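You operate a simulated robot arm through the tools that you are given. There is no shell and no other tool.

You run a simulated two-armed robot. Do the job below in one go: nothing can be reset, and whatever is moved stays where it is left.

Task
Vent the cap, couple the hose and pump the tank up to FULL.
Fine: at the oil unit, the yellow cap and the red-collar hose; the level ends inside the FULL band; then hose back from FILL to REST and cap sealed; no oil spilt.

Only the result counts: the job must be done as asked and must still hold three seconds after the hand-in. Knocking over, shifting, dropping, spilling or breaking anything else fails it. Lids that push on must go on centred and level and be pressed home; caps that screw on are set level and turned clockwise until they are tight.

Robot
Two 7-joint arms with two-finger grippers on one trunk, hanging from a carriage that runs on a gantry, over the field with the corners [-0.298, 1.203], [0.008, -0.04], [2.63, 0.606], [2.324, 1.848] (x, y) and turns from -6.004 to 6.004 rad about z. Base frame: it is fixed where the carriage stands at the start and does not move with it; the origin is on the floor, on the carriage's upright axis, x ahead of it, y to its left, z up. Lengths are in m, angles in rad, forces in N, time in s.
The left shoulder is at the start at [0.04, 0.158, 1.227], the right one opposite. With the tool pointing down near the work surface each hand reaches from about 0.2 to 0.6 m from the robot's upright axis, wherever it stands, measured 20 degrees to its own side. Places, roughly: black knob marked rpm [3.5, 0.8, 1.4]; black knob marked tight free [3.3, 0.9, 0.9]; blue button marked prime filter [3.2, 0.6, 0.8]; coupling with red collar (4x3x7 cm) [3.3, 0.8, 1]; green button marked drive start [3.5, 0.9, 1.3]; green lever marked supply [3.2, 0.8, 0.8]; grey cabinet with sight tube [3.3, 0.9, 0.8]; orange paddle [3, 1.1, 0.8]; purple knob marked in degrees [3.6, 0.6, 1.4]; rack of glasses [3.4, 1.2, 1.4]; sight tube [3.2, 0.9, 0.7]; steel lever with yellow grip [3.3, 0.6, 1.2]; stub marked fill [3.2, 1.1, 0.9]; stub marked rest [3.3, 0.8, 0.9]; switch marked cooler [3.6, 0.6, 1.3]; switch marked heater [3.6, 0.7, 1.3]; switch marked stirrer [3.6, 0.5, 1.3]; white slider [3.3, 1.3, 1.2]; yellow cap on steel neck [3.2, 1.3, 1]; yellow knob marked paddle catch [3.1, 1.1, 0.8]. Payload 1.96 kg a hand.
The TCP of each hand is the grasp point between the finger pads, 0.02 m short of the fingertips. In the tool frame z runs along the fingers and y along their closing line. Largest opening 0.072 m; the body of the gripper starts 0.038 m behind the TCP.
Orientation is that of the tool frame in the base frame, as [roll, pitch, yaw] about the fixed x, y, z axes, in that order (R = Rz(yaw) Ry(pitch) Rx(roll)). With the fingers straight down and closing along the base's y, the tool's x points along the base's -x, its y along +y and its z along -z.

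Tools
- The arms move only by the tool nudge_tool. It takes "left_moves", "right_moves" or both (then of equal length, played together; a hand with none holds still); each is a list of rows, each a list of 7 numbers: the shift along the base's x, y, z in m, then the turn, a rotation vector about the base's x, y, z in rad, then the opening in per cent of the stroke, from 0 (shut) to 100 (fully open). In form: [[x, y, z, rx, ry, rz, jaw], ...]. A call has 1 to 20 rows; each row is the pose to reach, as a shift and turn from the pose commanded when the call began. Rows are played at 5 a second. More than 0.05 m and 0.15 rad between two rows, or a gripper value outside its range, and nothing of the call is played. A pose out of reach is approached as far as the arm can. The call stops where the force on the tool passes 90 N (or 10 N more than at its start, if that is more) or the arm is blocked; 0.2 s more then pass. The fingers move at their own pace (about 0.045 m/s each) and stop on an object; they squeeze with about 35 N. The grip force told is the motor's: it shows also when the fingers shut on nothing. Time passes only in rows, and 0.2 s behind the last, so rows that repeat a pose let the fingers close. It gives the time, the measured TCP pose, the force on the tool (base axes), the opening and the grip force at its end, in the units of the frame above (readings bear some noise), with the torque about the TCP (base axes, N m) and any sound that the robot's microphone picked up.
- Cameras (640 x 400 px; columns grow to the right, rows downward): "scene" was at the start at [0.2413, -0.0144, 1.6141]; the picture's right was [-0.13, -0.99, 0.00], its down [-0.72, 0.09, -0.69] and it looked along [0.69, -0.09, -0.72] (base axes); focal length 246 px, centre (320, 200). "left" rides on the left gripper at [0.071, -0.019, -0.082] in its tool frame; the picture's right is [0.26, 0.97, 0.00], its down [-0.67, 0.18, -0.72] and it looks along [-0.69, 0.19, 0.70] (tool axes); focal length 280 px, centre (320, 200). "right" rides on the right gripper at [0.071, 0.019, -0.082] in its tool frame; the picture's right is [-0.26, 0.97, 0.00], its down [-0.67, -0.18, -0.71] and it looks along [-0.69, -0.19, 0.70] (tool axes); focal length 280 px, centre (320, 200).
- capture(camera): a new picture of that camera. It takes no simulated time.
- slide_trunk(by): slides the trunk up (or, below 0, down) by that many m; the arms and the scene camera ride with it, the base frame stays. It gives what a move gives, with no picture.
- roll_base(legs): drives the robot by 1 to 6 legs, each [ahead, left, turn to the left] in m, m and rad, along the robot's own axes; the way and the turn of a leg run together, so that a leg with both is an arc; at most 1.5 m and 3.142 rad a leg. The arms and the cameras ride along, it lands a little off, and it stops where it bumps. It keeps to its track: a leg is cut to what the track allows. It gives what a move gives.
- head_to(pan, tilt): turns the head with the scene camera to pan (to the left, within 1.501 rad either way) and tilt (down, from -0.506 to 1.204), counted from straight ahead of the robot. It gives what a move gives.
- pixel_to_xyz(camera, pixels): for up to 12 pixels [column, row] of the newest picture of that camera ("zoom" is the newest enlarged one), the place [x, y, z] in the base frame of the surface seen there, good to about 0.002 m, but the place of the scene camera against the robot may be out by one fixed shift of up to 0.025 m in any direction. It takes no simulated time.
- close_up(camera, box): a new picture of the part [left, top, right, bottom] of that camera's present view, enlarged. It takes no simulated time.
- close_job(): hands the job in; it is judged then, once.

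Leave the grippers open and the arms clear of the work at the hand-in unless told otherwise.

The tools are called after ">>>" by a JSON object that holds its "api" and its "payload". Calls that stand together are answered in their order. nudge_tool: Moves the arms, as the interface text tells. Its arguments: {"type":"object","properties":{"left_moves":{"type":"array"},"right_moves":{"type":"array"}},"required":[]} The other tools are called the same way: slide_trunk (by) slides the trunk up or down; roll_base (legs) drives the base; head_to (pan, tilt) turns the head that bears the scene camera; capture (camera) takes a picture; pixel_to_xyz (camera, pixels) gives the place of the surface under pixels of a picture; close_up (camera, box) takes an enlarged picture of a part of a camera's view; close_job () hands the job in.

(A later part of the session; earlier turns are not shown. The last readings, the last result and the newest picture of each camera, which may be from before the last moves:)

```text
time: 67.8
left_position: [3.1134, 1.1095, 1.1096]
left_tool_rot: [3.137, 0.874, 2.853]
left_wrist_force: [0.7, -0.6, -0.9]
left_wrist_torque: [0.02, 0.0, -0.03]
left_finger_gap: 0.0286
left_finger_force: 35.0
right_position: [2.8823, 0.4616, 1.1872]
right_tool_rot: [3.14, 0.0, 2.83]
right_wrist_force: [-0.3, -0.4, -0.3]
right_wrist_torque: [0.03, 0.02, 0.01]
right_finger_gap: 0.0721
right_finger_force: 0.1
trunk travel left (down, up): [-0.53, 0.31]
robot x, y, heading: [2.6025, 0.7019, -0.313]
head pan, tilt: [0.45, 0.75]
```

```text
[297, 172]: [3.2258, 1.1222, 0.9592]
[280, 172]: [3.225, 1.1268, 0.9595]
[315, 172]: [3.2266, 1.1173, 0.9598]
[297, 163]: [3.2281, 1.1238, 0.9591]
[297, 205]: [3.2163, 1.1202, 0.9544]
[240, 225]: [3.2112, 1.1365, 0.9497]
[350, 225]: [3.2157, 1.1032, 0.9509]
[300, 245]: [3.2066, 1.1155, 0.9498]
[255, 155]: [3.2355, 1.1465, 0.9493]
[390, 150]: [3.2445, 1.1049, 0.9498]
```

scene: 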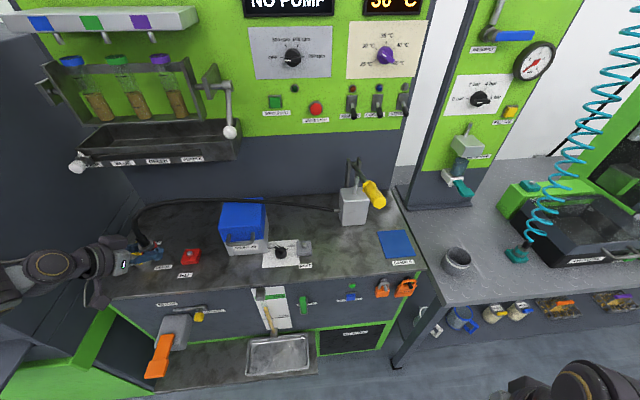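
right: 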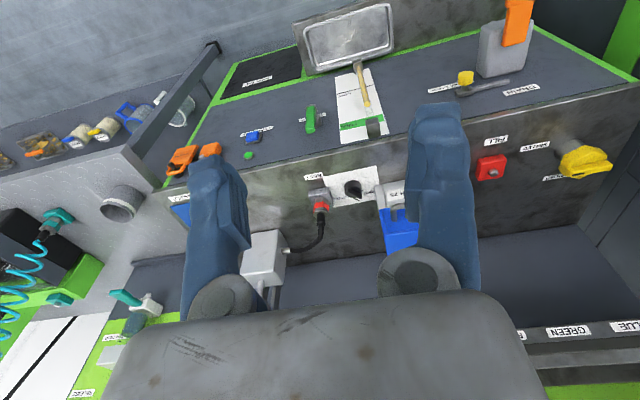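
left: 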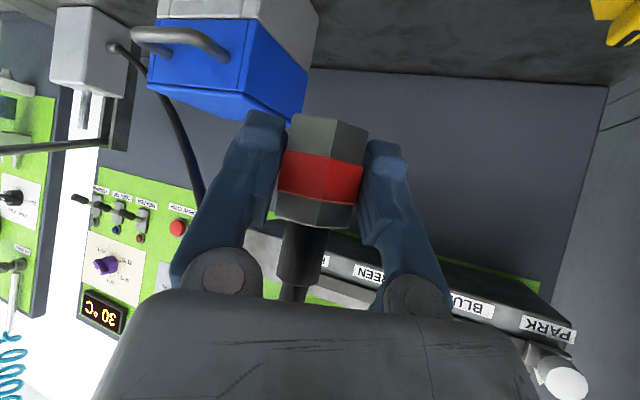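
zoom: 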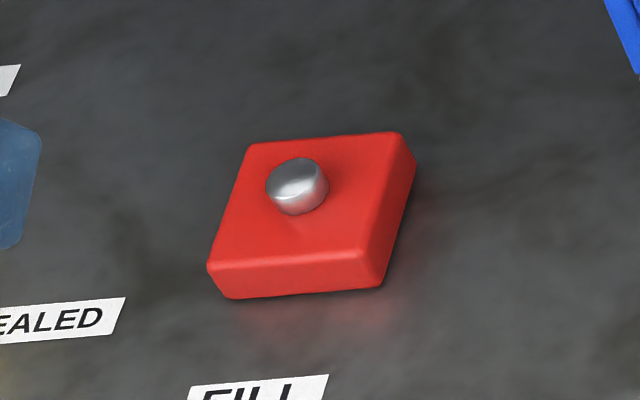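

REST and FILL nubs are at the same height. For a second measure of the FILL nub I lower the hand 5 cm and draw back 3 cm so the left camera sees it.

>>> {"api": "nudge_tool", "payload": {"left_moves": [[-0.0145, -0.0036, -0.025, 0, 0, 0, 0], [-0.0291, -0.0072, -0.05, 0, 0, 0, 0], [-0.0291, -0.0072, -0.05, 0, 0, 0, 0]]}}

>>> {"api": "capture", "payload": {"camera": "left"}}

```text
time: 68.6
left_position: [3.0877, 1.1006, 1.0579]
left_tool_rot: [3.137, 0.873, 2.853]
left_wrist_force: [-0.6, 0.2, -1.4]
left_wrist_torque: [0.02, 0.01, 0.02]
left_finger_gap: 0.0289
left_finger_force: 34.3
right_position: [2.8814, 0.4621, 1.187]
right_tool_rot: [3.141, 0.001, 2.831]
right_wrist_force: [-1.7, -0.3, 0.7]
right_wrist_torque: [0.0, 0.0, 0.01]
right_finger_gap: 0.0722
right_finger_force: 0.0
trunk travel left (down, up): [-0.53, 0.31]
robot x, y, heading: [2.6058, 0.7006, -0.313]
head pan, tilt: [0.45, 0.75]
```

```text
taken
```

left: 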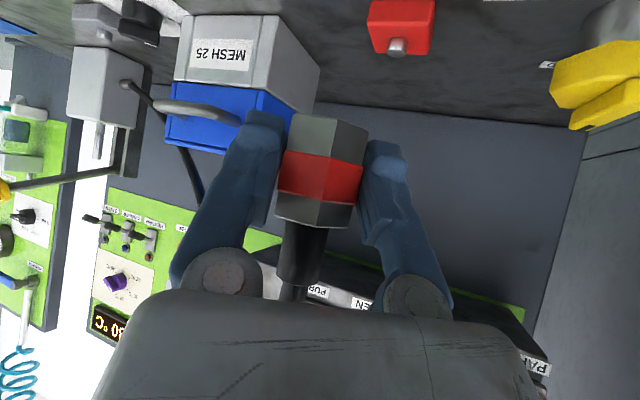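

FILL with its nub is at (398,45), and REST at (100,40). I enlarge each and read them.

>>> {"api": "close_up", "payload": {"camera": "left", "box": [360, 0, 440, 60]}}

>>> {"api": "pixel_to_xyz", "payload": {"camera": "zoom", "pixels": [[300, 370], [290, 350], [310, 350], [300, 330], [260, 350], [340, 350], [100, 200], [520, 200], [300, 200], [150, 300]]}}

>>> {"api": "close_up", "payload": {"camera": "left", "box": [60, 0, 140, 60]}}

```text
6.67 times, centred on (400, 30) of left
```

zoom: 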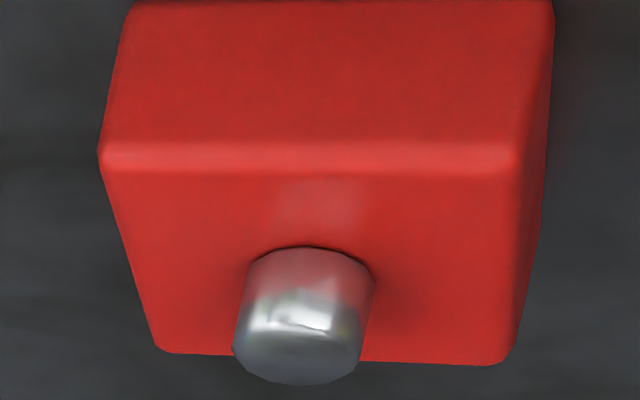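

```text
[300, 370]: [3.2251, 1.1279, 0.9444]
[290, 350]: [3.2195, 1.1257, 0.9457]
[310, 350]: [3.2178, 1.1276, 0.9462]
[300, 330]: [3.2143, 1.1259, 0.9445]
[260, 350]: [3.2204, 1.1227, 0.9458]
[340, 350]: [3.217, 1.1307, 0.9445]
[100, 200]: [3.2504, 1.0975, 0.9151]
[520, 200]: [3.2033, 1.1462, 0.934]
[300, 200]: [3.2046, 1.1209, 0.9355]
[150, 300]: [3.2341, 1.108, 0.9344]
```

```text
6.67 times, centred on (100, 30) of left
```

zoom: 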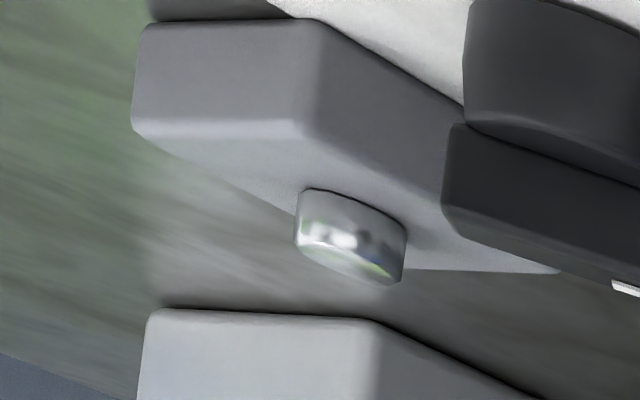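

I read the REST nub's top in this same enlarged view, for the difference as seen by the left camera.

>>> {"api": "pixel_to_xyz", "payload": {"camera": "zoom", "pixels": [[350, 250], [320, 242], [385, 265], [350, 265], [350, 235], [305, 230], [400, 275]]}}

>>> {"api": "close_up", "payload": {"camera": "left", "box": [360, 0, 440, 60]}}

>>> {"api": "pixel_to_xyz", "payload": {"camera": "zoom", "pixels": [[298, 355], [298, 345], [298, 365], [298, 378], [298, 335], [240, 350], [358, 355], [298, 260], [250, 265], [370, 280]]}}

```text
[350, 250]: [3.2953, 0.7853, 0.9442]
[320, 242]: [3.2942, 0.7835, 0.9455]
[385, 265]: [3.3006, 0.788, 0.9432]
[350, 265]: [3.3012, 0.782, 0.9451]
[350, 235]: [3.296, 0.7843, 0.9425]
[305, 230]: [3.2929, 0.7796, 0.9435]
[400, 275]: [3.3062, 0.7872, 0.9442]
```

```text
6.67 times, centred on (400, 30) of left
```

zoom: 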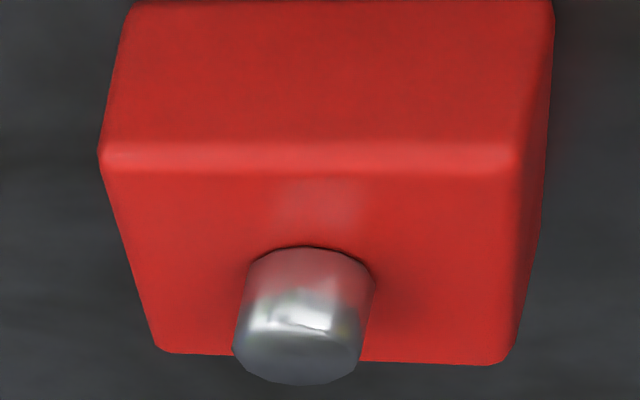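

```text
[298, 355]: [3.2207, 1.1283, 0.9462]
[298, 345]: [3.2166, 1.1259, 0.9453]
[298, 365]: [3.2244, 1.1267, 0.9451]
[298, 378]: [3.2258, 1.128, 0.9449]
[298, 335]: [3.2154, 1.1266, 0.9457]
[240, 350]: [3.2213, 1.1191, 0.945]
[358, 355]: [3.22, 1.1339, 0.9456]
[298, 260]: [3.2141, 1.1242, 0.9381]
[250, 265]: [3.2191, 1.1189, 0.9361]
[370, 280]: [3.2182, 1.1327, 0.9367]
```

Both cameras agree: FILL − REST = about [−0.079, 0.3436, 0]. So the seated TCP at FILL is [3.2156, 1.1269, 0.958]. I bring the coupling over the nub at a height of 4 cm above seat.

>>> {"api": "nudge_tool", "payload": {"left_moves": [[0.032, 0.0066, -0.01, 0, 0, 0, 0], [0.064, 0.0132, -0.02, 0, 0, 0, 0], [0.096, 0.0197, -0.03, 0, 0, 0, 0], [0.1279, 0.0263, -0.055, 0, 0, 0, 0], [0.1279, 0.0263, -0.06, 0, 0, 0, 0], [0.1279, 0.0263, -0.06, 0, 0, 0, 0]]}}

>>> {"api": "capture", "payload": {"camera": "left"}}

>>> {"api": "close_up", "payload": {"camera": "scene", "box": [110, 195, 270, 295]}}

```text
time: 70.0
left_position: [3.2164, 1.1263, 0.9976]
left_tool_rot: [3.139, 0.873, 2.856]
left_wrist_force: [1.4, -0.2, -1.1]
left_wrist_torque: [0.01, -0.01, 0.02]
left_finger_gap: 0.0288
left_finger_force: 34.6
right_position: [2.8816, 0.4627, 1.1875]
right_tool_rot: [-3.141, -0.001, 2.83]
right_wrist_force: [-0.4, 0.8, -0.1]
right_wrist_torque: [0.0, -0.02, 0.04]
right_finger_gap: 0.0718
right_finger_force: 0.1
trunk travel left (down, up): [-0.53, 0.31]
robot x, y, heading: [2.6028, 0.7044, -0.315]
head pan, tilt: [0.45, 0.75]
```

```text
taken
```

left: 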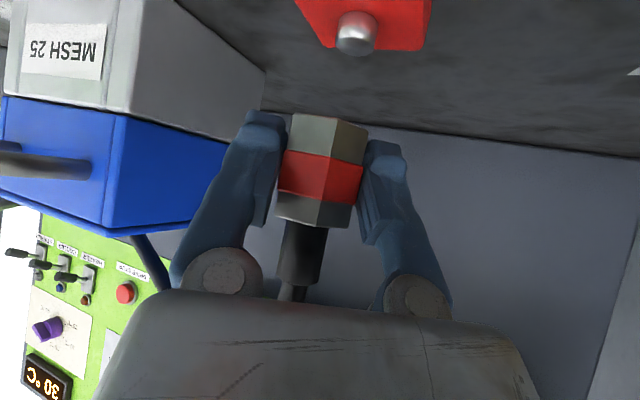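

```text
4.00 times, centred on (190, 245) of scene
```

zoom: 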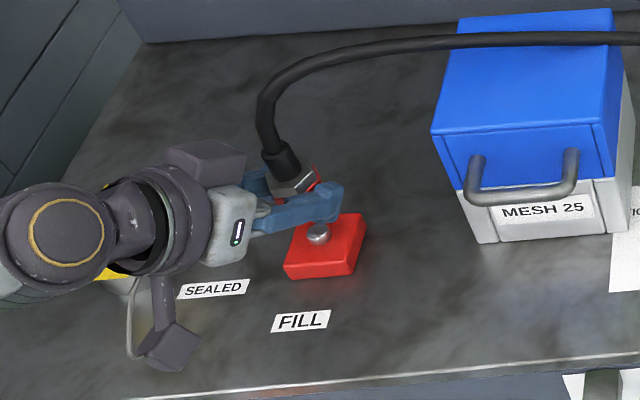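

I compare the coupling's lower end with the nub in the left view by reading both.

>>> {"api": "close_up", "payload": {"camera": "left", "box": [250, 0, 442, 120]}}

>>> {"api": "close_up", "payload": {"camera": "left", "box": [270, 5, 430, 105]}}

>>> {"api": "pixel_to_xyz", "payload": {"camera": "left", "pixels": [[357, 40], [345, 38], [370, 38], [357, 47], [297, 135], [325, 135], [350, 150], [331, 130], [293, 170], [330, 180], [355, 190]]}}

```text
3.33 times, centred on (346, 60) of left
```

zoom: 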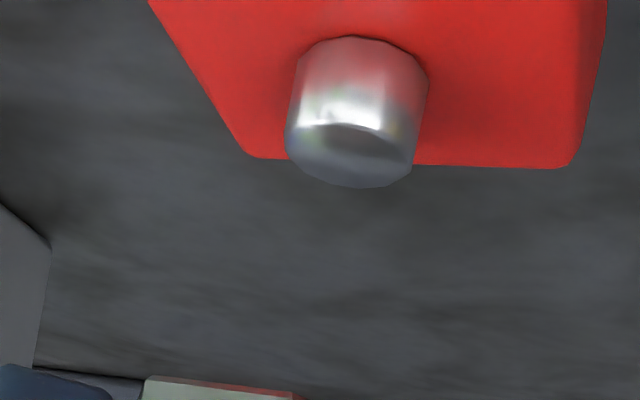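

```text
4.00 times, centred on (350, 55) of left
```

zoom: 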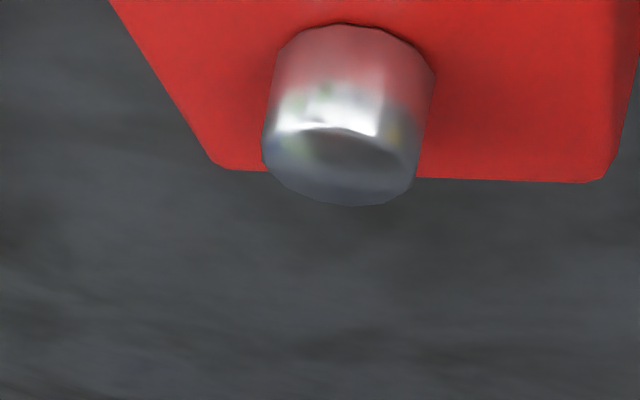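

```text
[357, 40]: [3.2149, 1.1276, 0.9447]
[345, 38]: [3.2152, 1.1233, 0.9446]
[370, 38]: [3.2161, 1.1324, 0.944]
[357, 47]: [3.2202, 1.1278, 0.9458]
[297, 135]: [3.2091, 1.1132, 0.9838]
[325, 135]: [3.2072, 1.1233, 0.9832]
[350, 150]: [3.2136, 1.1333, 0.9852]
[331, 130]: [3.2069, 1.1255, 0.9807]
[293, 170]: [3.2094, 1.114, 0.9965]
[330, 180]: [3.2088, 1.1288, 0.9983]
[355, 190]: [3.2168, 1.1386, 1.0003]
```

The direct view shows the nub about 4–5 mm to the left (base +y side) of the coupling's axis. I shift by that and lower 15 mm, then look again.

>>> {"api": "nudge_tool", "payload": {"left_moves": [[-0.0011, 0.0044, -0.005, 0, 0, 0, 0], [-0.0011, 0.0044, -0.015, 0, 0, 0, 0], [-0.0011, 0.0044, -0.015, 0, 0, 0, 0]]}}

>>> {"api": "close_up", "payload": {"camera": "left", "box": [250, 20, 442, 140]}}

>>> {"api": "pixel_to_xyz", "payload": {"camera": "zoom", "pixels": [[350, 200], [300, 200], [400, 200], [350, 230], [150, 360], [270, 360], [340, 380], [140, 380], [385, 390], [275, 330]]}}

>>> {"api": "close_up", "payload": {"camera": "scene", "box": [152, 225, 216, 265]}}

```text
time: 70.8
left_position: [3.214, 1.1301, 0.9842]
left_tool_rot: [3.138, 0.873, 2.854]
left_wrist_force: [-0.3, 0.5, -0.7]
left_wrist_torque: [0.01, 0.0, 0.01]
left_finger_gap: 0.0284
left_finger_force: 35.0
right_position: [2.8827, 0.4616, 1.1863]
right_tool_rot: [-3.141, 0.001, 2.832]
right_wrist_force: [0.8, 0.4, -0.6]
right_wrist_torque: [-0.03, -0.05, -0.01]
right_finger_gap: 0.0719
right_finger_force: 0.0
trunk travel left (down, up): [-0.53, 0.31]
robot x, y, heading: [2.6033, 0.6985, -0.309]
head pan, tilt: [0.45, 0.75]
```

```text
3.33 times, centred on (346, 80) of left
```

zoom: 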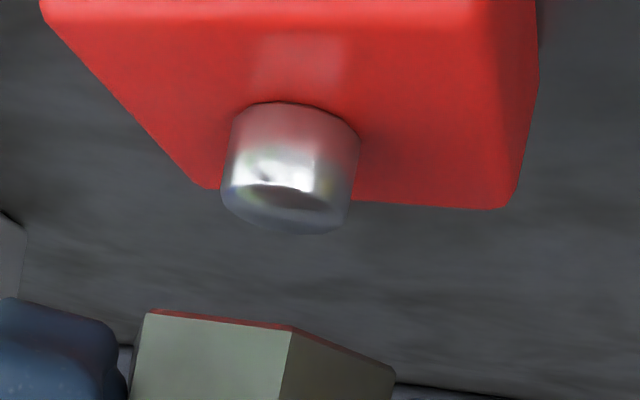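

```text
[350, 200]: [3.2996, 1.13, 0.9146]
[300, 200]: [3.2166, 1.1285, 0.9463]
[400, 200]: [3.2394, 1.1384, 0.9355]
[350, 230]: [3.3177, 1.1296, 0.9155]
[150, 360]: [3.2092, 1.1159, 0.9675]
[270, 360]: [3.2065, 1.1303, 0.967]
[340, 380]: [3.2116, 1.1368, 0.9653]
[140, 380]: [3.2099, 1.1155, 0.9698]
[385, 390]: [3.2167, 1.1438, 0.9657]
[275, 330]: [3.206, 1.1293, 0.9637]
```

```text
10.00 times, centred on (184, 245) of scene
```

zoom: 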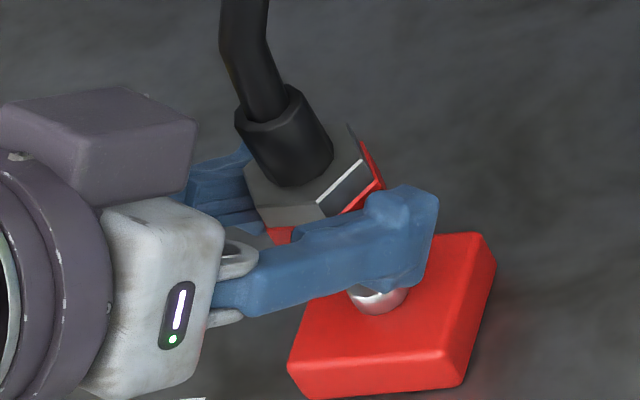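

Now the nub lies along the coupling's axis within about 1 mm. I lower gently by 14 mm to just above the nub, then further in small steps watching the force.

>>> {"api": "nudge_tool", "payload": {"left_moves": [[0, 0.0005, -0.007, 0, 0, 0, 0], [0, 0.0005, -0.014, 0, 0, 0, 0], [0, 0.0005, -0.017, 0, 0, 0, 0], [0, 0.0005, -0.019, 0, 0, 0, 0]]}}

>>> {"api": "close_up", "payload": {"camera": "left", "box": [250, 30, 442, 150]}}

```text
time: 71.8
left_position: [3.2157, 1.1306, 0.9661]
left_tool_rot: [3.137, 0.871, 2.853]
left_wrist_force: [-0.1, 0.6, -1.0]
left_wrist_torque: [0.01, 0.01, -0.01]
left_finger_gap: 0.0287
left_finger_force: 35.2
right_position: [2.8813, 0.4624, 1.1867]
right_tool_rot: [3.14, -0.001, 2.831]
right_wrist_force: [0.3, 0.0, 0.5]
right_wrist_torque: [-0.01, 0.0, 0.0]
right_finger_gap: 0.0721
right_finger_force: 0.1
trunk travel left (down, up): [-0.53, 0.31]
robot x, y, heading: [2.5991, 0.7047, -0.307]
head pan, tilt: [0.45, 0.75]
```

```text
3.33 times, centred on (346, 90) of left
```

zoom: 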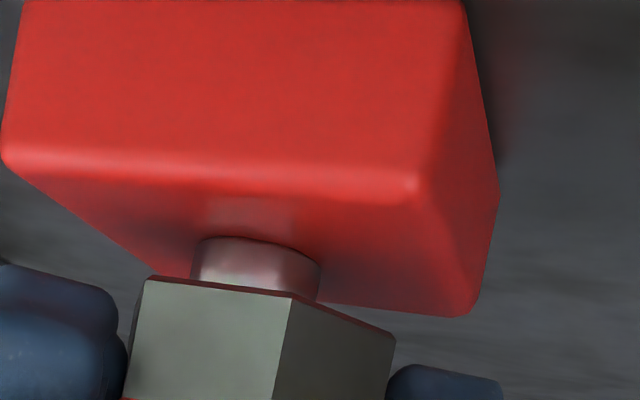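

The nub is entering the coupling with no side force. I press it down the remaining 8 mm, watching the force.

>>> {"api": "nudge_tool", "payload": {"left_moves": [[0, -0.0004, -0.002, 0, 0, 0, 0], [0, -0.0004, -0.004, 0, 0, 0, 0], [0, -0.0004, -0.006, 0, 0, 0, 0], [0, -0.0004, -0.008, 0, 0, 0, 0], [0, -0.0004, -0.009, 0, 0, 0, 0]]}}

>>> {"api": "close_up", "payload": {"camera": "left", "box": [250, 30, 442, 150]}}

```text
time: 73.0
left_position: [3.2151, 1.1297, 0.9581]
left_tool_rot: [3.138, 0.875, 2.853]
left_wrist_force: [-12.4, -7.7, 21.7]
left_wrist_torque: [-0.12, 0.17, -0.07]
left_finger_gap: 0.0287
left_finger_force: 34.8
right_position: [2.8813, 0.4624, 1.1882]
right_tool_rot: [3.141, -0.001, 2.83]
right_wrist_force: [0.7, -0.2, 0.3]
right_wrist_torque: [-0.01, 0.02, -0.01]
right_finger_gap: 0.0719
right_finger_force: 0.1
trunk travel left (down, up): [-0.53, 0.31]
robot x, y, heading: [2.6001, 0.704, -0.312]
head pan, tilt: [0.45, 0.75]
```

```text
3.33 times, centred on (346, 90) of left
```

zoom: 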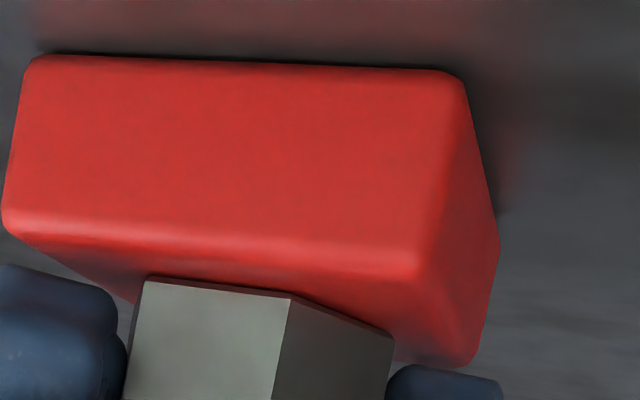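

Seated: z = 0.958, the same as at REST, with 22 N of downward press and a small side force. I relieve the side force by 1.5 mm and press 1.5 mm more to be sure it is home.

>>> {"api": "nudge_tool", "payload": {"left_moves": [[-0.0012, -0.0009, 0, 0, 0, 0, 0], [-0.0012, -0.0009, -0.0015, 0, 0, 0, 0], [-0.0012, -0.0009, -0.0015, 0, 0, 0, 0], [-0.0012, -0.0009, 0.0006, 0, 0, 0, 0]]}}

```text
time: 74.0
left_position: [3.2158, 1.1297, 0.9575]
left_tool_rot: [3.137, 0.872, 2.857]
left_wrist_force: [8.8, -2.9, 0.8]
left_wrist_torque: [-0.09, -0.56, -0.07]
left_finger_gap: 0.0287
left_finger_force: 35.0
right_position: [2.8835, 0.4618, 1.1872]
right_tool_rot: [-3.14, 0.003, 2.829]
right_wrist_force: [0.1, -0.1, 0.3]
right_wrist_torque: [0.01, -0.02, 0.03]
right_finger_gap: 0.0722
right_finger_force: 0.0
trunk travel left (down, up): [-0.53, 0.31]
robot x, y, heading: [2.5994, 0.7008, -0.309]
head pan, tilt: [0.45, 0.75]
```

Seated and calm. I open the fingers and retreat along the tool's line.

>>> {"api": "nudge_tool", "payload": {"left_moves": [[0, 0, 0, 0, 0, 0, 50], [0, 0, 0, 0, 0, 0, 100], [0, 0, 0, 0, 0, 0, 100], [0, 0, 0, 0, 0, 0, 100], [-0.0184, 0.0053, 0.0161, 0, 0, 0, 100], [-0.0368, 0.0107, 0.0322, 0, 0, 0, 100], [-0.0552, 0.016, 0.0482, 0, 0, 0, 100], [-0.0736, 0.0213, 0.0643, 0, 0, 0, 100], [-0.1, 0.029, 0.087, 0, 0, 0, 100]]}}

>>> {"api": "capture", "payload": {"camera": "left"}}

>>> {"api": "close_up", "payload": {"camera": "scene", "box": [110, 195, 366, 355]}}

```text
time: 76.0
left_position: [3.1125, 1.1587, 1.0463]
left_tool_rot: [3.138, 0.871, 2.855]
left_wrist_force: [0.3, 0.4, -0.8]
left_wrist_torque: [-0.03, 0.0, 0.02]
left_finger_gap: 0.0721
left_finger_force: 0.1
right_position: [2.8811, 0.4633, 1.1866]
right_tool_rot: [-3.141, 0.0, 2.832]
right_wrist_force: [0.3, 1.1, 0.8]
right_wrist_torque: [-0.02, 0.0, -0.01]
right_finger_gap: 0.0722
right_finger_force: 0.0
trunk travel left (down, up): [-0.53, 0.31]
robot x, y, heading: [2.604, 0.7041, -0.312]
head pan, tilt: [0.45, 0.75]
```

```text
taken
```

left: 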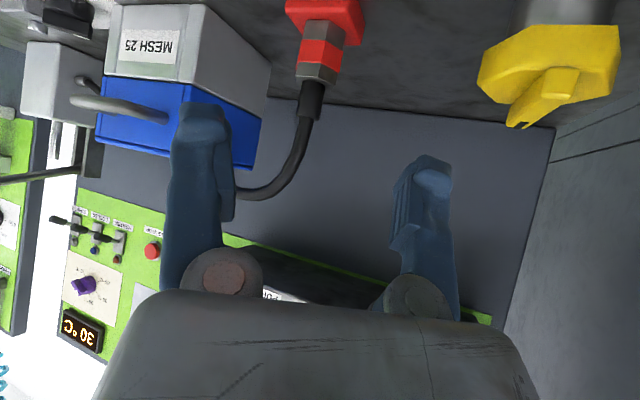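

```text
2.50 times, centred on (238, 275) of scene
```

zoom: 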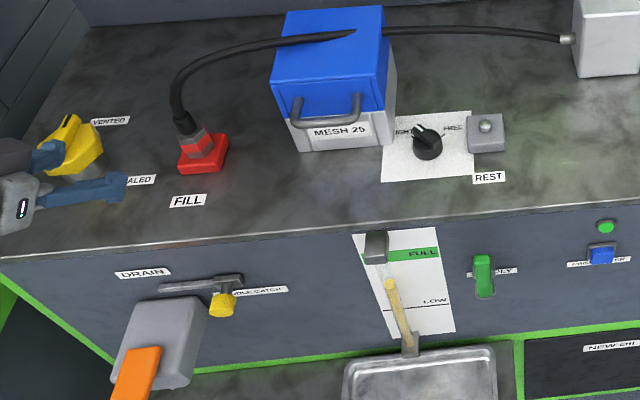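

The coupling stands upright on FILL, the hose arches over to the pump. I withdraw the left hand to a compact pose, undoing the tilt.

>>> {"api": "nudge_tool", "payload": {"left_moves": [[-0.035, -0.01, 0.02, 0.0347, 0.1198, 0, 100], [-0.06, -0.03, 0.04, 0.0694, 0.2396, 0, 100], [-0.075, -0.07, 0.06, 0.1041, 0.3594, 0, 100], [-0.09, -0.11, 0.08, 0.1389, 0.4791, 0, 100], [-0.1, -0.15, 0.1, 0.1736, 0.5989, 0, 100], [-0.105, -0.17, 0.12, 0.2083, 0.7187, 0, 100], [-0.105, -0.19, 0.13, 0.243, 0.8385, 0, 100]]}}

>>> {"api": "close_up", "payload": {"camera": "scene", "box": [240, 265, 432, 385]}}

>>> {"api": "capture", "payload": {"camera": "right"}}

```text
time: 77.6
left_position: [3.0102, 0.9679, 1.1758]
left_tool_rot: [3.14, -0.002, 2.858]
left_wrist_force: [-0.5, -0.4, 0.2]
left_wrist_torque: [-0.01, 0.01, 0.0]
left_finger_gap: 0.0721
left_finger_force: 0.0
right_position: [2.8816, 0.4625, 1.188]
right_tool_rot: [3.141, 0.004, 2.831]
right_wrist_force: [-0.8, 0.8, 0.5]
right_wrist_torque: [0.0, 0.0, -0.04]
right_finger_gap: 0.0722
right_finger_force: 0.1
trunk travel left (down, up): [-0.53, 0.31]
robot x, y, heading: [2.6013, 0.7063, -0.311]
head pan, tilt: [0.45, 0.75]
```

```text
3.33 times, centred on (336, 325) of scene
```

zoom: 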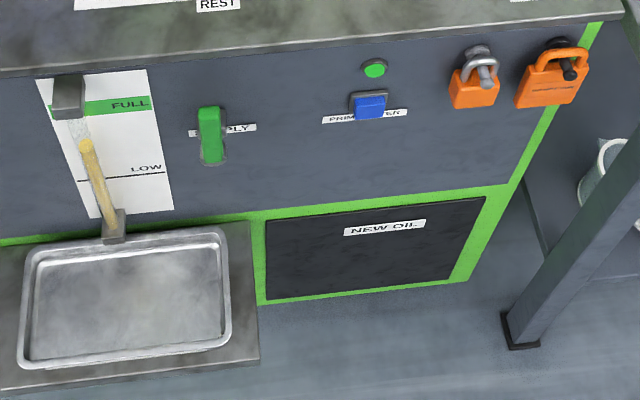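

```text
taken
```

right: 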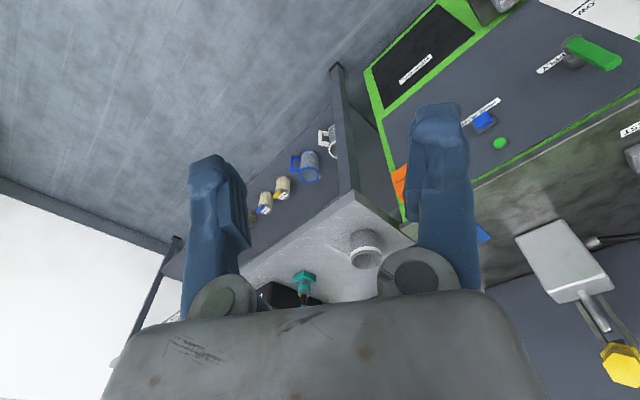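

The left hand is clear. Now I turn the robot left so the right arm faces the pump lever, move to the right end of the track and raise the trunk a bit.

>>> {"api": "roll_base", "payload": {"legs": [[0, 0, 0.95], [-0.039, -0.092, 0]]}}

>>> {"api": "slide_trunk", "payload": {"by": 0.15}}

>>> {"api": "head_to", "payload": {"pan": -0.5, "tilt": 0.75}}

>>> {"api": "capture", "payload": {"camera": "scene"}}

>>> {"api": "capture", "payload": {"camera": "right"}}

```text
time: 81.1
left_position: [2.6466, 1.0932, 1.1748]
left_tool_rot: [-3.141, 0.001, -2.48]
left_wrist_force: [-0.6, -0.4, -0.2]
left_wrist_torque: [-0.01, 0.0, 0.02]
left_finger_gap: 0.0718
left_finger_force: 0.1
right_position: [2.9826, 0.6951, 1.1872]
right_tool_rot: [-3.141, -0.001, -2.504]
right_wrist_force: [0.7, -0.1, 0.2]
right_wrist_torque: [-0.02, 0.02, -0.03]
right_finger_gap: 0.072
right_finger_force: 0.1
trunk travel left (down, up): [-0.53, 0.31]
robot x, y, heading: [2.6244, 0.6116, 0.636]
head pan, tilt: [0.45, 0.75]
```

```text
time: 82.9
left_position: [2.6476, 1.0936, 1.3244]
left_tool_rot: [3.14, 0.0, -2.478]
left_wrist_force: [0.2, 1.1, 0.6]
left_wrist_torque: [-0.01, 0.0, 0.0]
left_finger_gap: 0.0723
left_finger_force: 0.0
right_position: [2.9828, 0.6948, 1.3372]
right_tool_rot: [3.141, -0.001, -2.507]
right_wrist_force: [0.3, -0.4, 0.0]
right_wrist_torque: [0.01, 0.01, 0.0]
right_finger_gap: 0.0718
right_finger_force: 0.0
trunk travel left (down, up): [-0.68, 0.16]
robot x, y, heading: [2.6282, 0.6068, 0.63]
head pan, tilt: [0.45, 0.75]
```

```text
time: 84.1
left_position: [2.6469, 1.0927, 1.3242]
left_tool_rot: [-3.141, 0.0, -2.479]
left_wrist_force: [0.4, 0.1, 0.1]
left_wrist_torque: [-0.02, -0.02, -0.03]
left_finger_gap: 0.0721
left_finger_force: 0.1
right_position: [2.9824, 0.6939, 1.3375]
right_tool_rot: [3.141, -0.001, -2.507]
right_wrist_force: [0.3, -1.3, 0.5]
right_wrist_torque: [-0.01, 0.02, 0.01]
right_finger_gap: 0.0721
right_finger_force: 0.1
trunk travel left (down, up): [-0.68, 0.16]
robot x, y, heading: [2.6263, 0.6116, 0.634]
head pan, tilt: [-0.499, 0.75]
```

```text
taken
```

scene: 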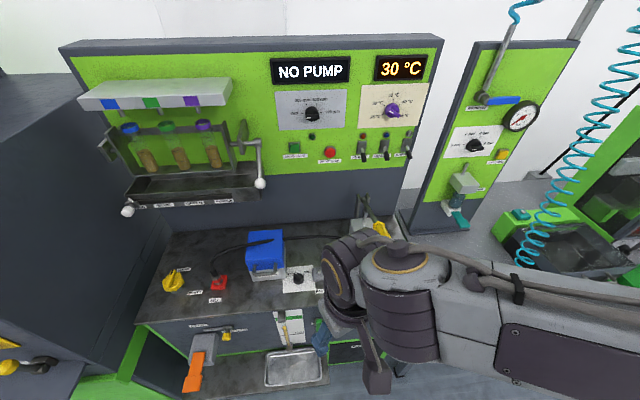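

```text
taken
```

right: 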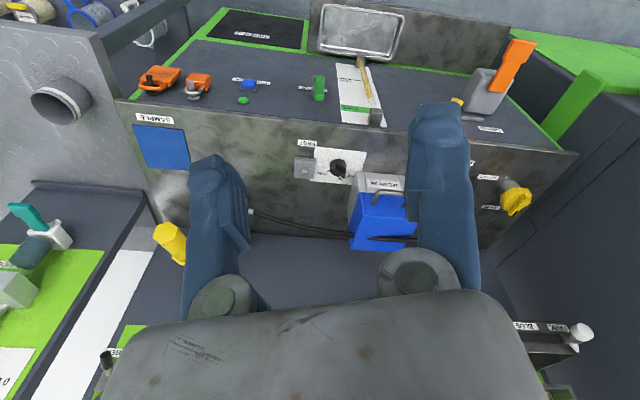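

The yellow pump grip shows at (172,243) in the right picture. I move the right hand to the right by 0.17 m to see the lever better.

>>> {"api": "nudge_tool", "payload": {"right_moves": [[0.0102, -0.0413, 0, 0, 0, 0, 100], [0.0203, -0.0825, 0, 0, 0, 0, 100], [0.0305, -0.1238, 0, 0, 0, 0, 100], [0.0407, -0.1651, 0, 0, 0, 0, 100], [0.0407, -0.1651, 0, 0, 0, 0, 100]]}}

>>> {"api": "capture", "payload": {"camera": "right"}}

>>> {"api": "capture", "payload": {"camera": "scene"}}

```text
time: 85.3
left_position: [2.6472, 1.0931, 1.3235]
left_tool_rot: [3.141, -0.001, -2.481]
left_wrist_force: [-0.2, -0.6, 1.6]
left_wrist_torque: [-0.02, 0.0, -0.02]
left_finger_gap: 0.0718
left_finger_force: 0.1
right_position: [3.0316, 0.5444, 1.3279]
right_tool_rot: [3.14, -0.001, -2.504]
right_wrist_force: [0.9, 0.1, -0.5]
right_wrist_torque: [-0.02, 0.01, 0.01]
right_finger_gap: 0.0721
right_finger_force: 0.0
right hand out of reach, approached as far as the arm can: row 4, 5
trunk travel left (down, up): [-0.68, 0.16]
robot x, y, heading: [2.6223, 0.6086, 0.635]
head pan, tilt: [-0.499, 0.75]
```

```text
taken
```

right: 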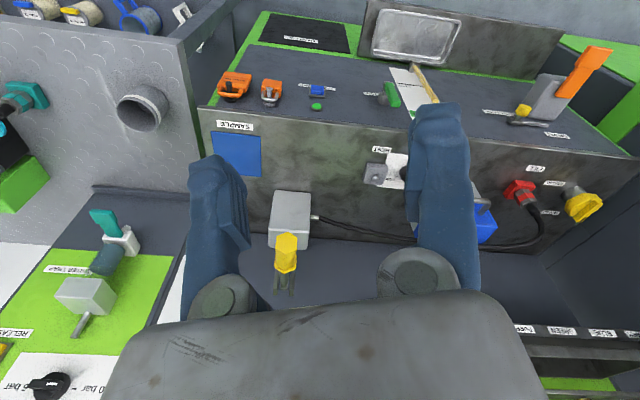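

```text
taken
```

scene: 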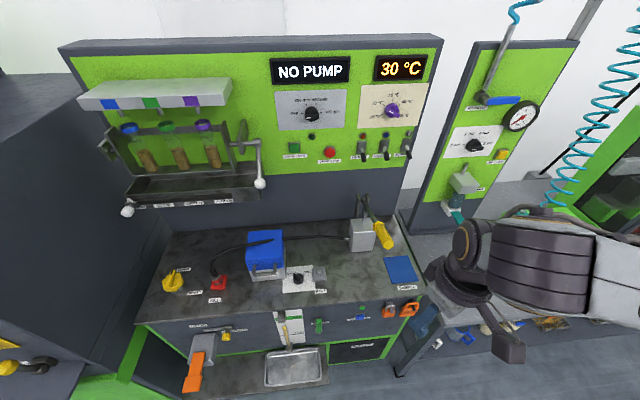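

The right camera now sees the lever end-on at (286,252). I enlarge both views of the pump.

>>> {"api": "close_up", "payload": {"camera": "right", "box": [230, 180, 358, 300]}}

>>> {"api": "pixel_to_xyz", "payload": {"camera": "right", "pixels": [[286, 242], [286, 255], [286, 268], [278, 250], [294, 250], [284, 285], [290, 215], [276, 225], [305, 225], [292, 195]]}}

>>> {"api": "close_up", "payload": {"camera": "scene", "box": [330, 180, 426, 260]}}

>>> {"api": "pixel_to_xyz", "payload": {"camera": "zoom", "pixels": [[370, 310], [330, 240], [355, 270], [310, 225], [290, 190], [220, 140], [200, 120], [250, 170], [210, 235], [200, 300]]}}

```text
3.33 times, centred on (294, 240) of right
```

zoom: 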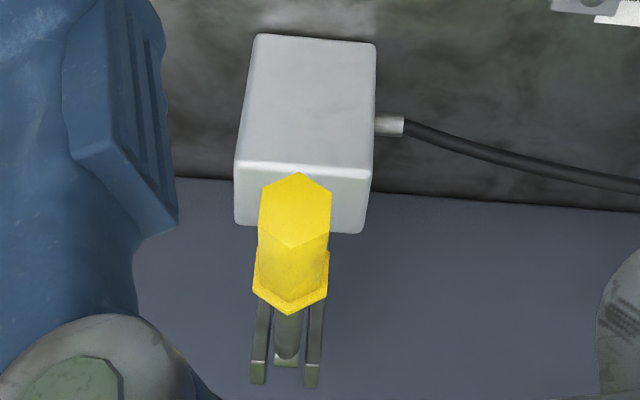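

```text
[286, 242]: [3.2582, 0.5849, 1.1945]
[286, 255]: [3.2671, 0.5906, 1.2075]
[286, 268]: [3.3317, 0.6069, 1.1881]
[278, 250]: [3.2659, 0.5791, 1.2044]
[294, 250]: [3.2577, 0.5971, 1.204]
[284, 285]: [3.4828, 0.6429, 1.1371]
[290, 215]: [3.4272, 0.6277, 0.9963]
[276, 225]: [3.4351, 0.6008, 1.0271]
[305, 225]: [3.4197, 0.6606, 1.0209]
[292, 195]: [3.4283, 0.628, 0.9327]
```

```text
5.00 times, centred on (378, 220) of scene
```

zoom: 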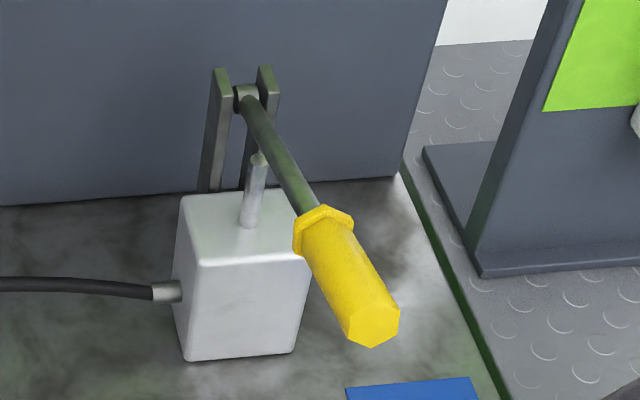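

```text
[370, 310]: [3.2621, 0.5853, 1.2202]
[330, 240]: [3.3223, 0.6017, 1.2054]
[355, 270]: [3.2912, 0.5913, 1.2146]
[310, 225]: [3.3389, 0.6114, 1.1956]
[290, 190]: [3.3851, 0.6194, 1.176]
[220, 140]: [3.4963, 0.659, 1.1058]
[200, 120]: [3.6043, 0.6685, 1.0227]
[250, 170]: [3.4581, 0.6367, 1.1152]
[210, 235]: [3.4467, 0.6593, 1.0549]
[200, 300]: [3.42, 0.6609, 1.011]
```

The lever: grip end at about [3.258, 0.587, 1.194], hex with vertical flats, pivot behind near [3.48, 0.643, 1.137]; it swings in the plane facing me. I bring the right hand to face it: first turn about z, then tilt the fingers 35° forward to a pre-grasp point.

>>> {"api": "nudge_tool", "payload": {"right_moves": [[0.03, 0.005, -0.005, 0, 0, -0.1, 100], [0.06, 0.01, -0.01, 0, 0, -0.2, 100], [0.09, 0.015, -0.015, 0, 0, -0.3, 100], [0.12, 0.02, -0.02, 0, 0, -0.396, 100], [0.12, 0.02, -0.02, 0, 0, -0.396, 100]]}}

>>> {"api": "nudge_tool", "payload": {"right_moves": [[0.017, 0.0035, -0.008, 0.0292, -0.1187, 0, 100], [0.034, 0.007, -0.017, 0.0585, -0.2373, 0, 100], [0.0515, 0.0104, -0.025, 0.0877, -0.356, 0, 100], [0.0687, 0.0139, -0.034, 0.117, -0.4746, 0, 100], [0.0859, 0.0174, -0.042, 0.1462, -0.5933, 0, 100], [0.0859, 0.0174, -0.042, 0.1462, -0.5933, 0, 100]]}}

>>> {"api": "capture", "payload": {"camera": "right"}}

>>> {"api": "capture", "payload": {"camera": "scene"}}

```text
time: 86.5
left_position: [2.6474, 1.093, 1.3252]
left_tool_rot: [-3.14, -0.001, -2.481]
left_wrist_force: [0.1, 0.0, -0.9]
left_wrist_torque: [-0.01, -0.01, -0.01]
left_finger_gap: 0.072
left_finger_force: 0.1
right_position: [3.1502, 0.5638, 1.3068]
right_tool_rot: [3.141, 0.003, -2.902]
right_wrist_force: [0.0, 0.2, 0.7]
right_wrist_torque: [0.01, 0.0, -0.02]
right_finger_gap: 0.0717
right_finger_force: 0.1
trunk travel left (down, up): [-0.68, 0.16]
robot x, y, heading: [2.6252, 0.6082, 0.631]
head pan, tilt: [-0.499, 0.75]
```

```text
time: 87.9
left_position: [2.6469, 1.0923, 1.3241]
left_tool_rot: [3.141, 0.0, -2.479]
left_wrist_force: [-0.4, 0.7, -1.1]
left_wrist_torque: [0.01, 0.03, 0.03]
left_finger_gap: 0.0718
left_finger_force: 0.1
right_position: [3.2361, 0.5822, 1.2661]
right_tool_rot: [3.14, 0.613, -2.902]
right_wrist_force: [0.8, 0.1, 0.0]
right_wrist_torque: [0.01, -0.03, -0.04]
right_finger_gap: 0.072
right_finger_force: 0.1
trunk travel left (down, up): [-0.68, 0.16]
robot x, y, heading: [2.6279, 0.6074, 0.635]
head pan, tilt: [-0.499, 0.75]
```

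```text
taken
```

right: 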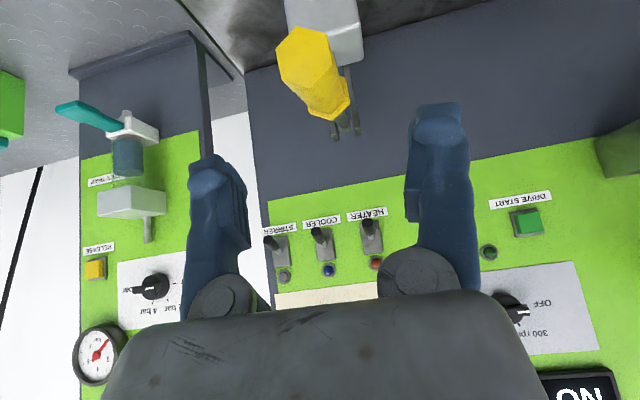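

```text
taken
```

scene: 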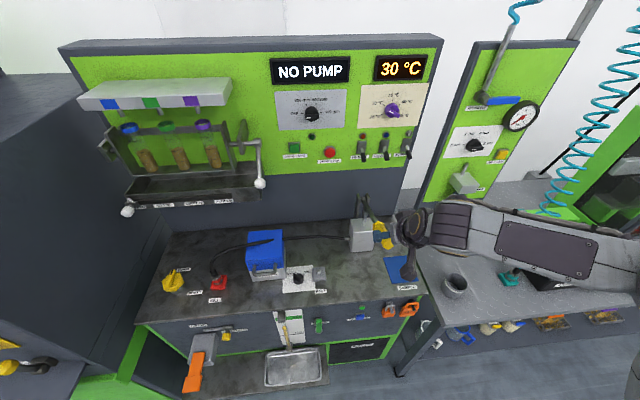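

The grip lies between the finger lines at (312,70). I enlarge and read its sides for centring.

>>> {"api": "close_up", "payload": {"camera": "right", "box": [232, 20, 392, 120]}}

>>> {"api": "pixel_to_xyz", "payload": {"camera": "zoom", "pixels": [[300, 110], [240, 110], [370, 130], [300, 160], [340, 220], [400, 260], [300, 240], [360, 330], [420, 310], [450, 400]]}}

```text
4.00 times, centred on (312, 70) of right
```

zoom: 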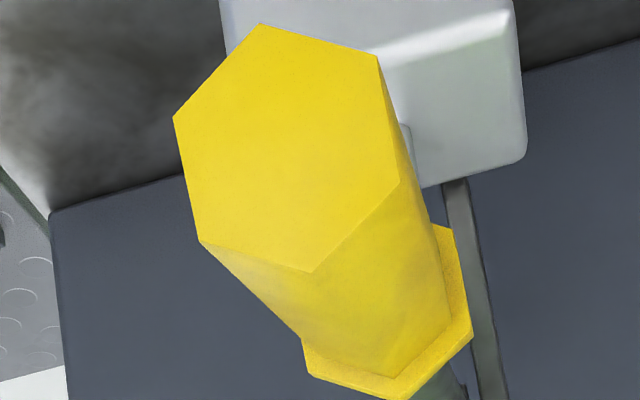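

```text
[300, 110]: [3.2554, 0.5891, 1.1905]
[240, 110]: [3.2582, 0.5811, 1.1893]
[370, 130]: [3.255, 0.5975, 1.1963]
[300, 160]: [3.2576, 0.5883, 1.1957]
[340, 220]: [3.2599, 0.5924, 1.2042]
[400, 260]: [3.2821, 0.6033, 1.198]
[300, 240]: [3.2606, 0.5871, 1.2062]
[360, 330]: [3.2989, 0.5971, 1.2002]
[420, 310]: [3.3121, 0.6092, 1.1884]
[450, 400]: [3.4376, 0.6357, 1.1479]
```

Well centred (both at v≈−0.209). I lower along the tool's line around the grip and close.

>>> {"api": "nudge_tool", "payload": {"right_moves": [[0.0142, 0.0035, -0.0203, 0, 0, 0, 100], [0.0284, 0.007, -0.0405, 0, 0, 0, 100], [0.0426, 0.0105, -0.0608, 0, 0, 0, 100], [0.0568, 0.014, -0.081, 0, 0, 0, 100], [0.0568, 0.014, -0.081, 0, 0, 0, 60], [0.0568, 0.014, -0.081, 0, 0, 0, 0], [0.0568, 0.014, -0.081, 0, 0, 0, 0], [0.0568, 0.014, -0.081, 0, 0, 0, 0], [0.0568, 0.014, -0.081, 0, 0, 0, 0]]}}

>>> {"api": "capture", "payload": {"camera": "right"}}

>>> {"api": "capture", "payload": {"camera": "scene"}}

```text
time: 89.9
left_position: [2.6487, 1.0927, 1.3242]
left_tool_rot: [3.141, 0.0, -2.482]
left_wrist_force: [0.9, 0.0, 0.1]
left_wrist_torque: [-0.02, -0.01, -0.01]
left_finger_gap: 0.0718
left_finger_force: 0.0
right_position: [3.291, 0.5934, 1.1844]
right_tool_rot: [-3.141, 0.611, -2.902]
right_wrist_force: [7.6, -8.4, -11.2]
right_wrist_torque: [0.01, -0.23, -0.23]
right_finger_gap: 0.0277
right_finger_force: 39.8
trunk travel left (down, up): [-0.68, 0.16]
robot x, y, heading: [2.6266, 0.6087, 0.634]
head pan, tilt: [-0.499, 0.75]
```

```text
taken
```

right: 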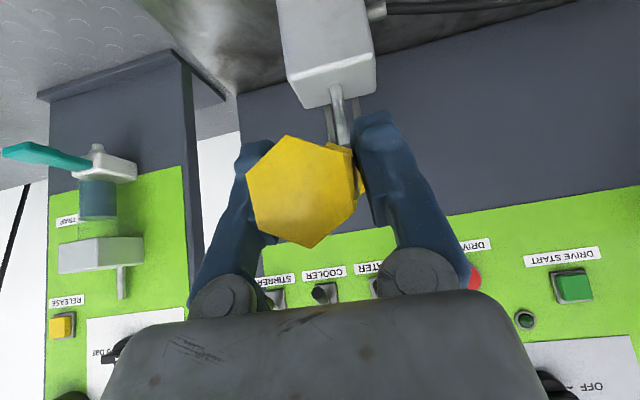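

```text
taken
```

scene: 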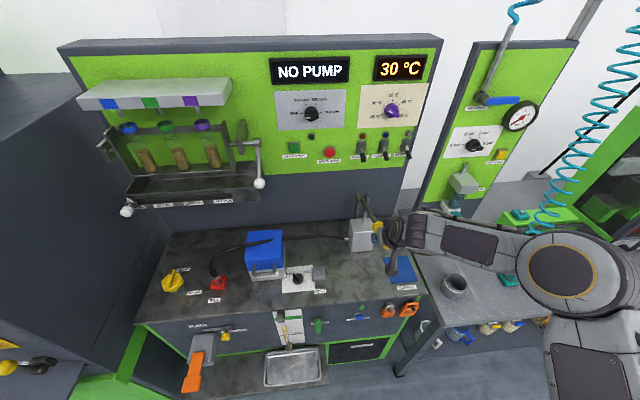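

The lever is gripped (gap 27.7 mm). Before pumping I look at the sight tube for the starting level.

>>> {"api": "close_up", "payload": {"camera": "scene", "box": [262, 300, 342, 350]}}

>>> {"api": "close_up", "payload": {"camera": "scene", "box": [140, 225, 396, 385]}}

```text
8.00 times, centred on (302, 325) of scene
```

zoom: 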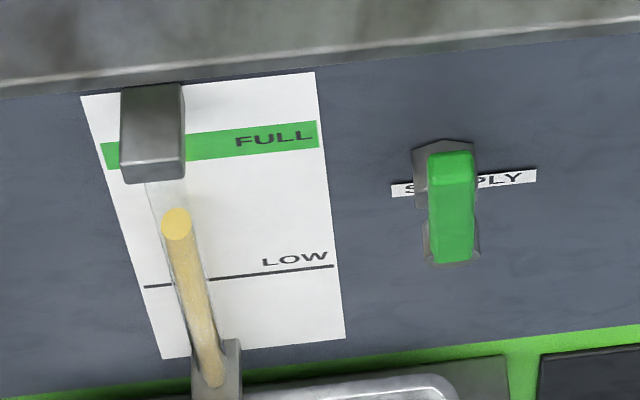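

```text
2.50 times, centred on (268, 305) of scene
```

zoom: 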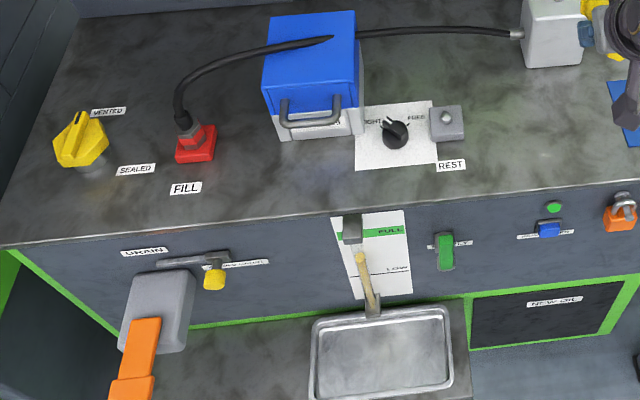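

I take the enlarged tube view again and read heights: liquid top at (177,212), FULL band edges, LOW line.

>>> {"api": "close_up", "payload": {"camera": "scene", "box": [262, 300, 342, 350]}}

>>> {"api": "pixel_to_xyz", "payload": {"camera": "zoom", "pixels": [[177, 210], [177, 225], [177, 240], [220, 132], [220, 154], [300, 122], [300, 148], [240, 275], [455, 170], [455, 250], [155, 175], [165, 195]]}}

```text
8.00 times, centred on (302, 325) of scene
```

zoom: 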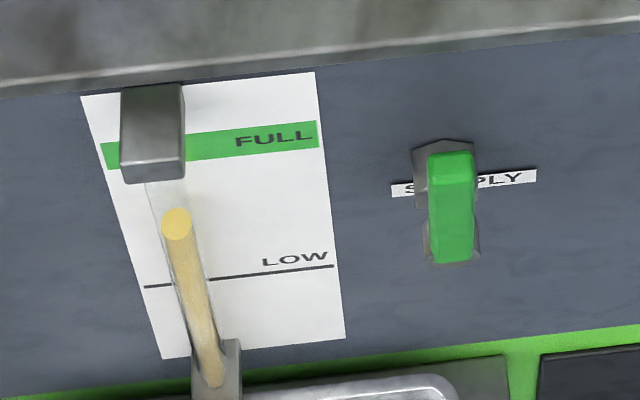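

```text
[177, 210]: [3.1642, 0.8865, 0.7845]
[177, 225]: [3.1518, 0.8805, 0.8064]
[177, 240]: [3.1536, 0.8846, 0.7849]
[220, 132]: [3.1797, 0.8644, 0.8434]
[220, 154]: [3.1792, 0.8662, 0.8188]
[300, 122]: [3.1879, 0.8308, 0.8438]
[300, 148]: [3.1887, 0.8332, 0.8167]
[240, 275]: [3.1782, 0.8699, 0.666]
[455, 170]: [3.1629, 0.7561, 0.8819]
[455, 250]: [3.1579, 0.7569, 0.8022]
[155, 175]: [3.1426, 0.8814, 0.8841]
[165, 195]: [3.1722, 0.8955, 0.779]
```

Level now about 0.785 (scene reading); FULL band 0.817–0.844; LOW 0.666. I begin the first stroke slowly: following the lever's arc about the pivot, 3 cm down, and read the force and level.

>>> {"api": "nudge_tool", "payload": {"right_moves": [[-0.0015, -0.0004, -0.01, 0.012, -0.0486, 0, 0], [-0.003, -0.0007, -0.02, 0.024, -0.097, 0, 0], [-0.004, -0.001, -0.03, 0.036, -0.146, 0, 0], [-0.004, -0.001, -0.03, 0.036, -0.146, 0, 0]]}}

>>> {"api": "close_up", "payload": {"camera": "scene", "box": [262, 300, 342, 350]}}

>>> {"api": "capture", "payload": {"camera": "right"}}

```text
time: 90.9
left_position: [2.6471, 1.0925, 1.3229]
left_tool_rot: [-3.139, -0.004, -2.48]
left_wrist_force: [0.2, -0.2, -0.5]
left_wrist_torque: [0.03, 0.02, 0.0]
left_finger_gap: 0.072
left_finger_force: 0.1
right_position: [3.2846, 0.5928, 1.1535]
right_tool_rot: [-3.141, 0.76, -2.9]
right_wrist_force: [-4.5, -15.9, -1.9]
right_wrist_torque: [-0.27, 1.05, -0.2]
right_finger_gap: 0.0272
right_finger_force: 39.9
trunk travel left (down, up): [-0.68, 0.16]
robot x, y, heading: [2.6264, 0.6046, 0.633]
head pan, tilt: [-0.499, 0.75]
```

```text
8.00 times, centred on (302, 325) of scene
```

zoom: 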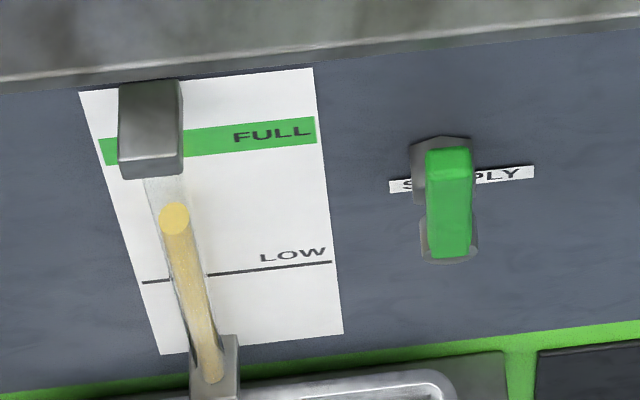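

```text
taken
```

right: 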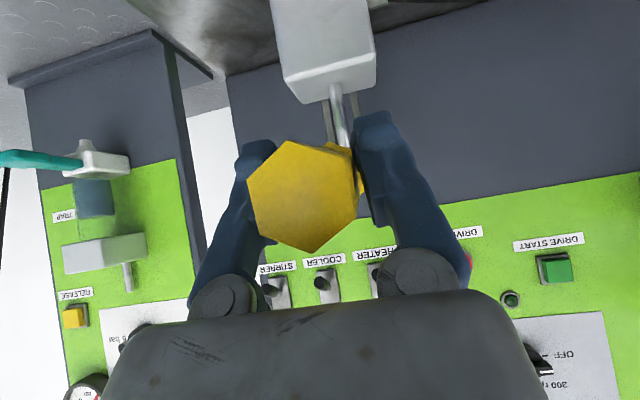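

The lever goes down easily; the level is unchanged so far. I continue the downstroke.

>>> {"api": "nudge_tool", "payload": {"right_moves": [[-0.0005, 0.0005, -0.012, 0.0144, -0.0583, 0, 0], [-0.0005, 0.0005, -0.024, 0.0287, -0.1165, 0, 0], [0.0, 0.0005, -0.036, 0.0431, -0.1748, 0, 0], [0.001, 0.0005, -0.048, 0.0574, -0.233, 0, 0], [0.002, 0.0005, -0.06, 0.0718, -0.2913, 0, 0]]}}

>>> {"api": "close_up", "payload": {"camera": "scene", "box": [262, 300, 342, 350]}}

>>> {"api": "capture", "payload": {"camera": "right"}}

```text
time: 92.1
left_position: [2.645, 1.0903, 1.323]
left_tool_rot: [-3.141, -0.003, -2.479]
left_wrist_force: [0.4, 0.0, -0.5]
left_wrist_torque: [0.01, 0.0, 0.02]
left_finger_gap: 0.0717
left_finger_force: 0.1
right_position: [3.2865, 0.5927, 1.0926]
right_tool_rot: [3.141, 1.06, -2.9]
right_wrist_force: [-12.4, -16.3, -1.1]
right_wrist_torque: [-0.21, 1.0, -0.14]
right_finger_gap: 0.0268
right_finger_force: 40.5
trunk travel left (down, up): [-0.68, 0.16]
robot x, y, heading: [2.6241, 0.6089, 0.634]
head pan, tilt: [-0.499, 0.75]
```

```text
8.00 times, centred on (302, 325) of scene
```

zoom: 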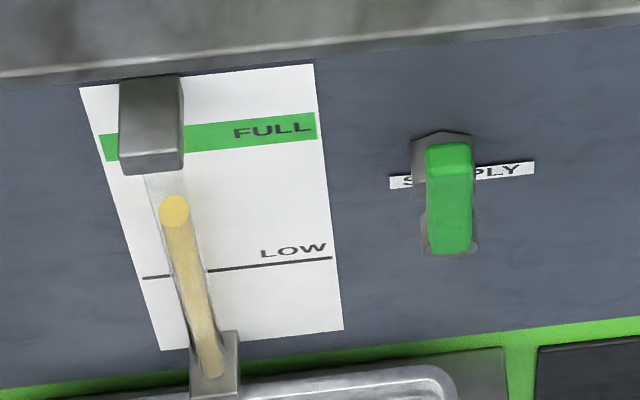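

```text
taken
```

right: 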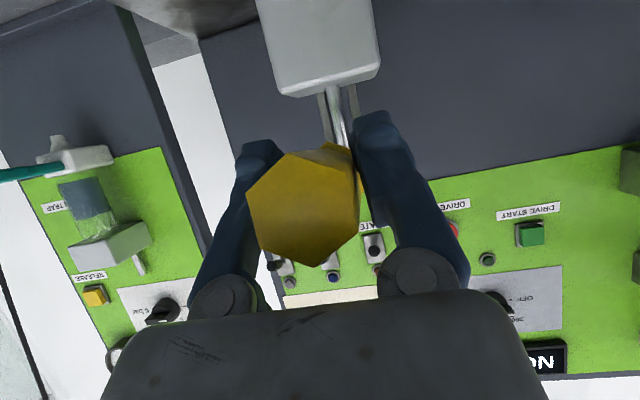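

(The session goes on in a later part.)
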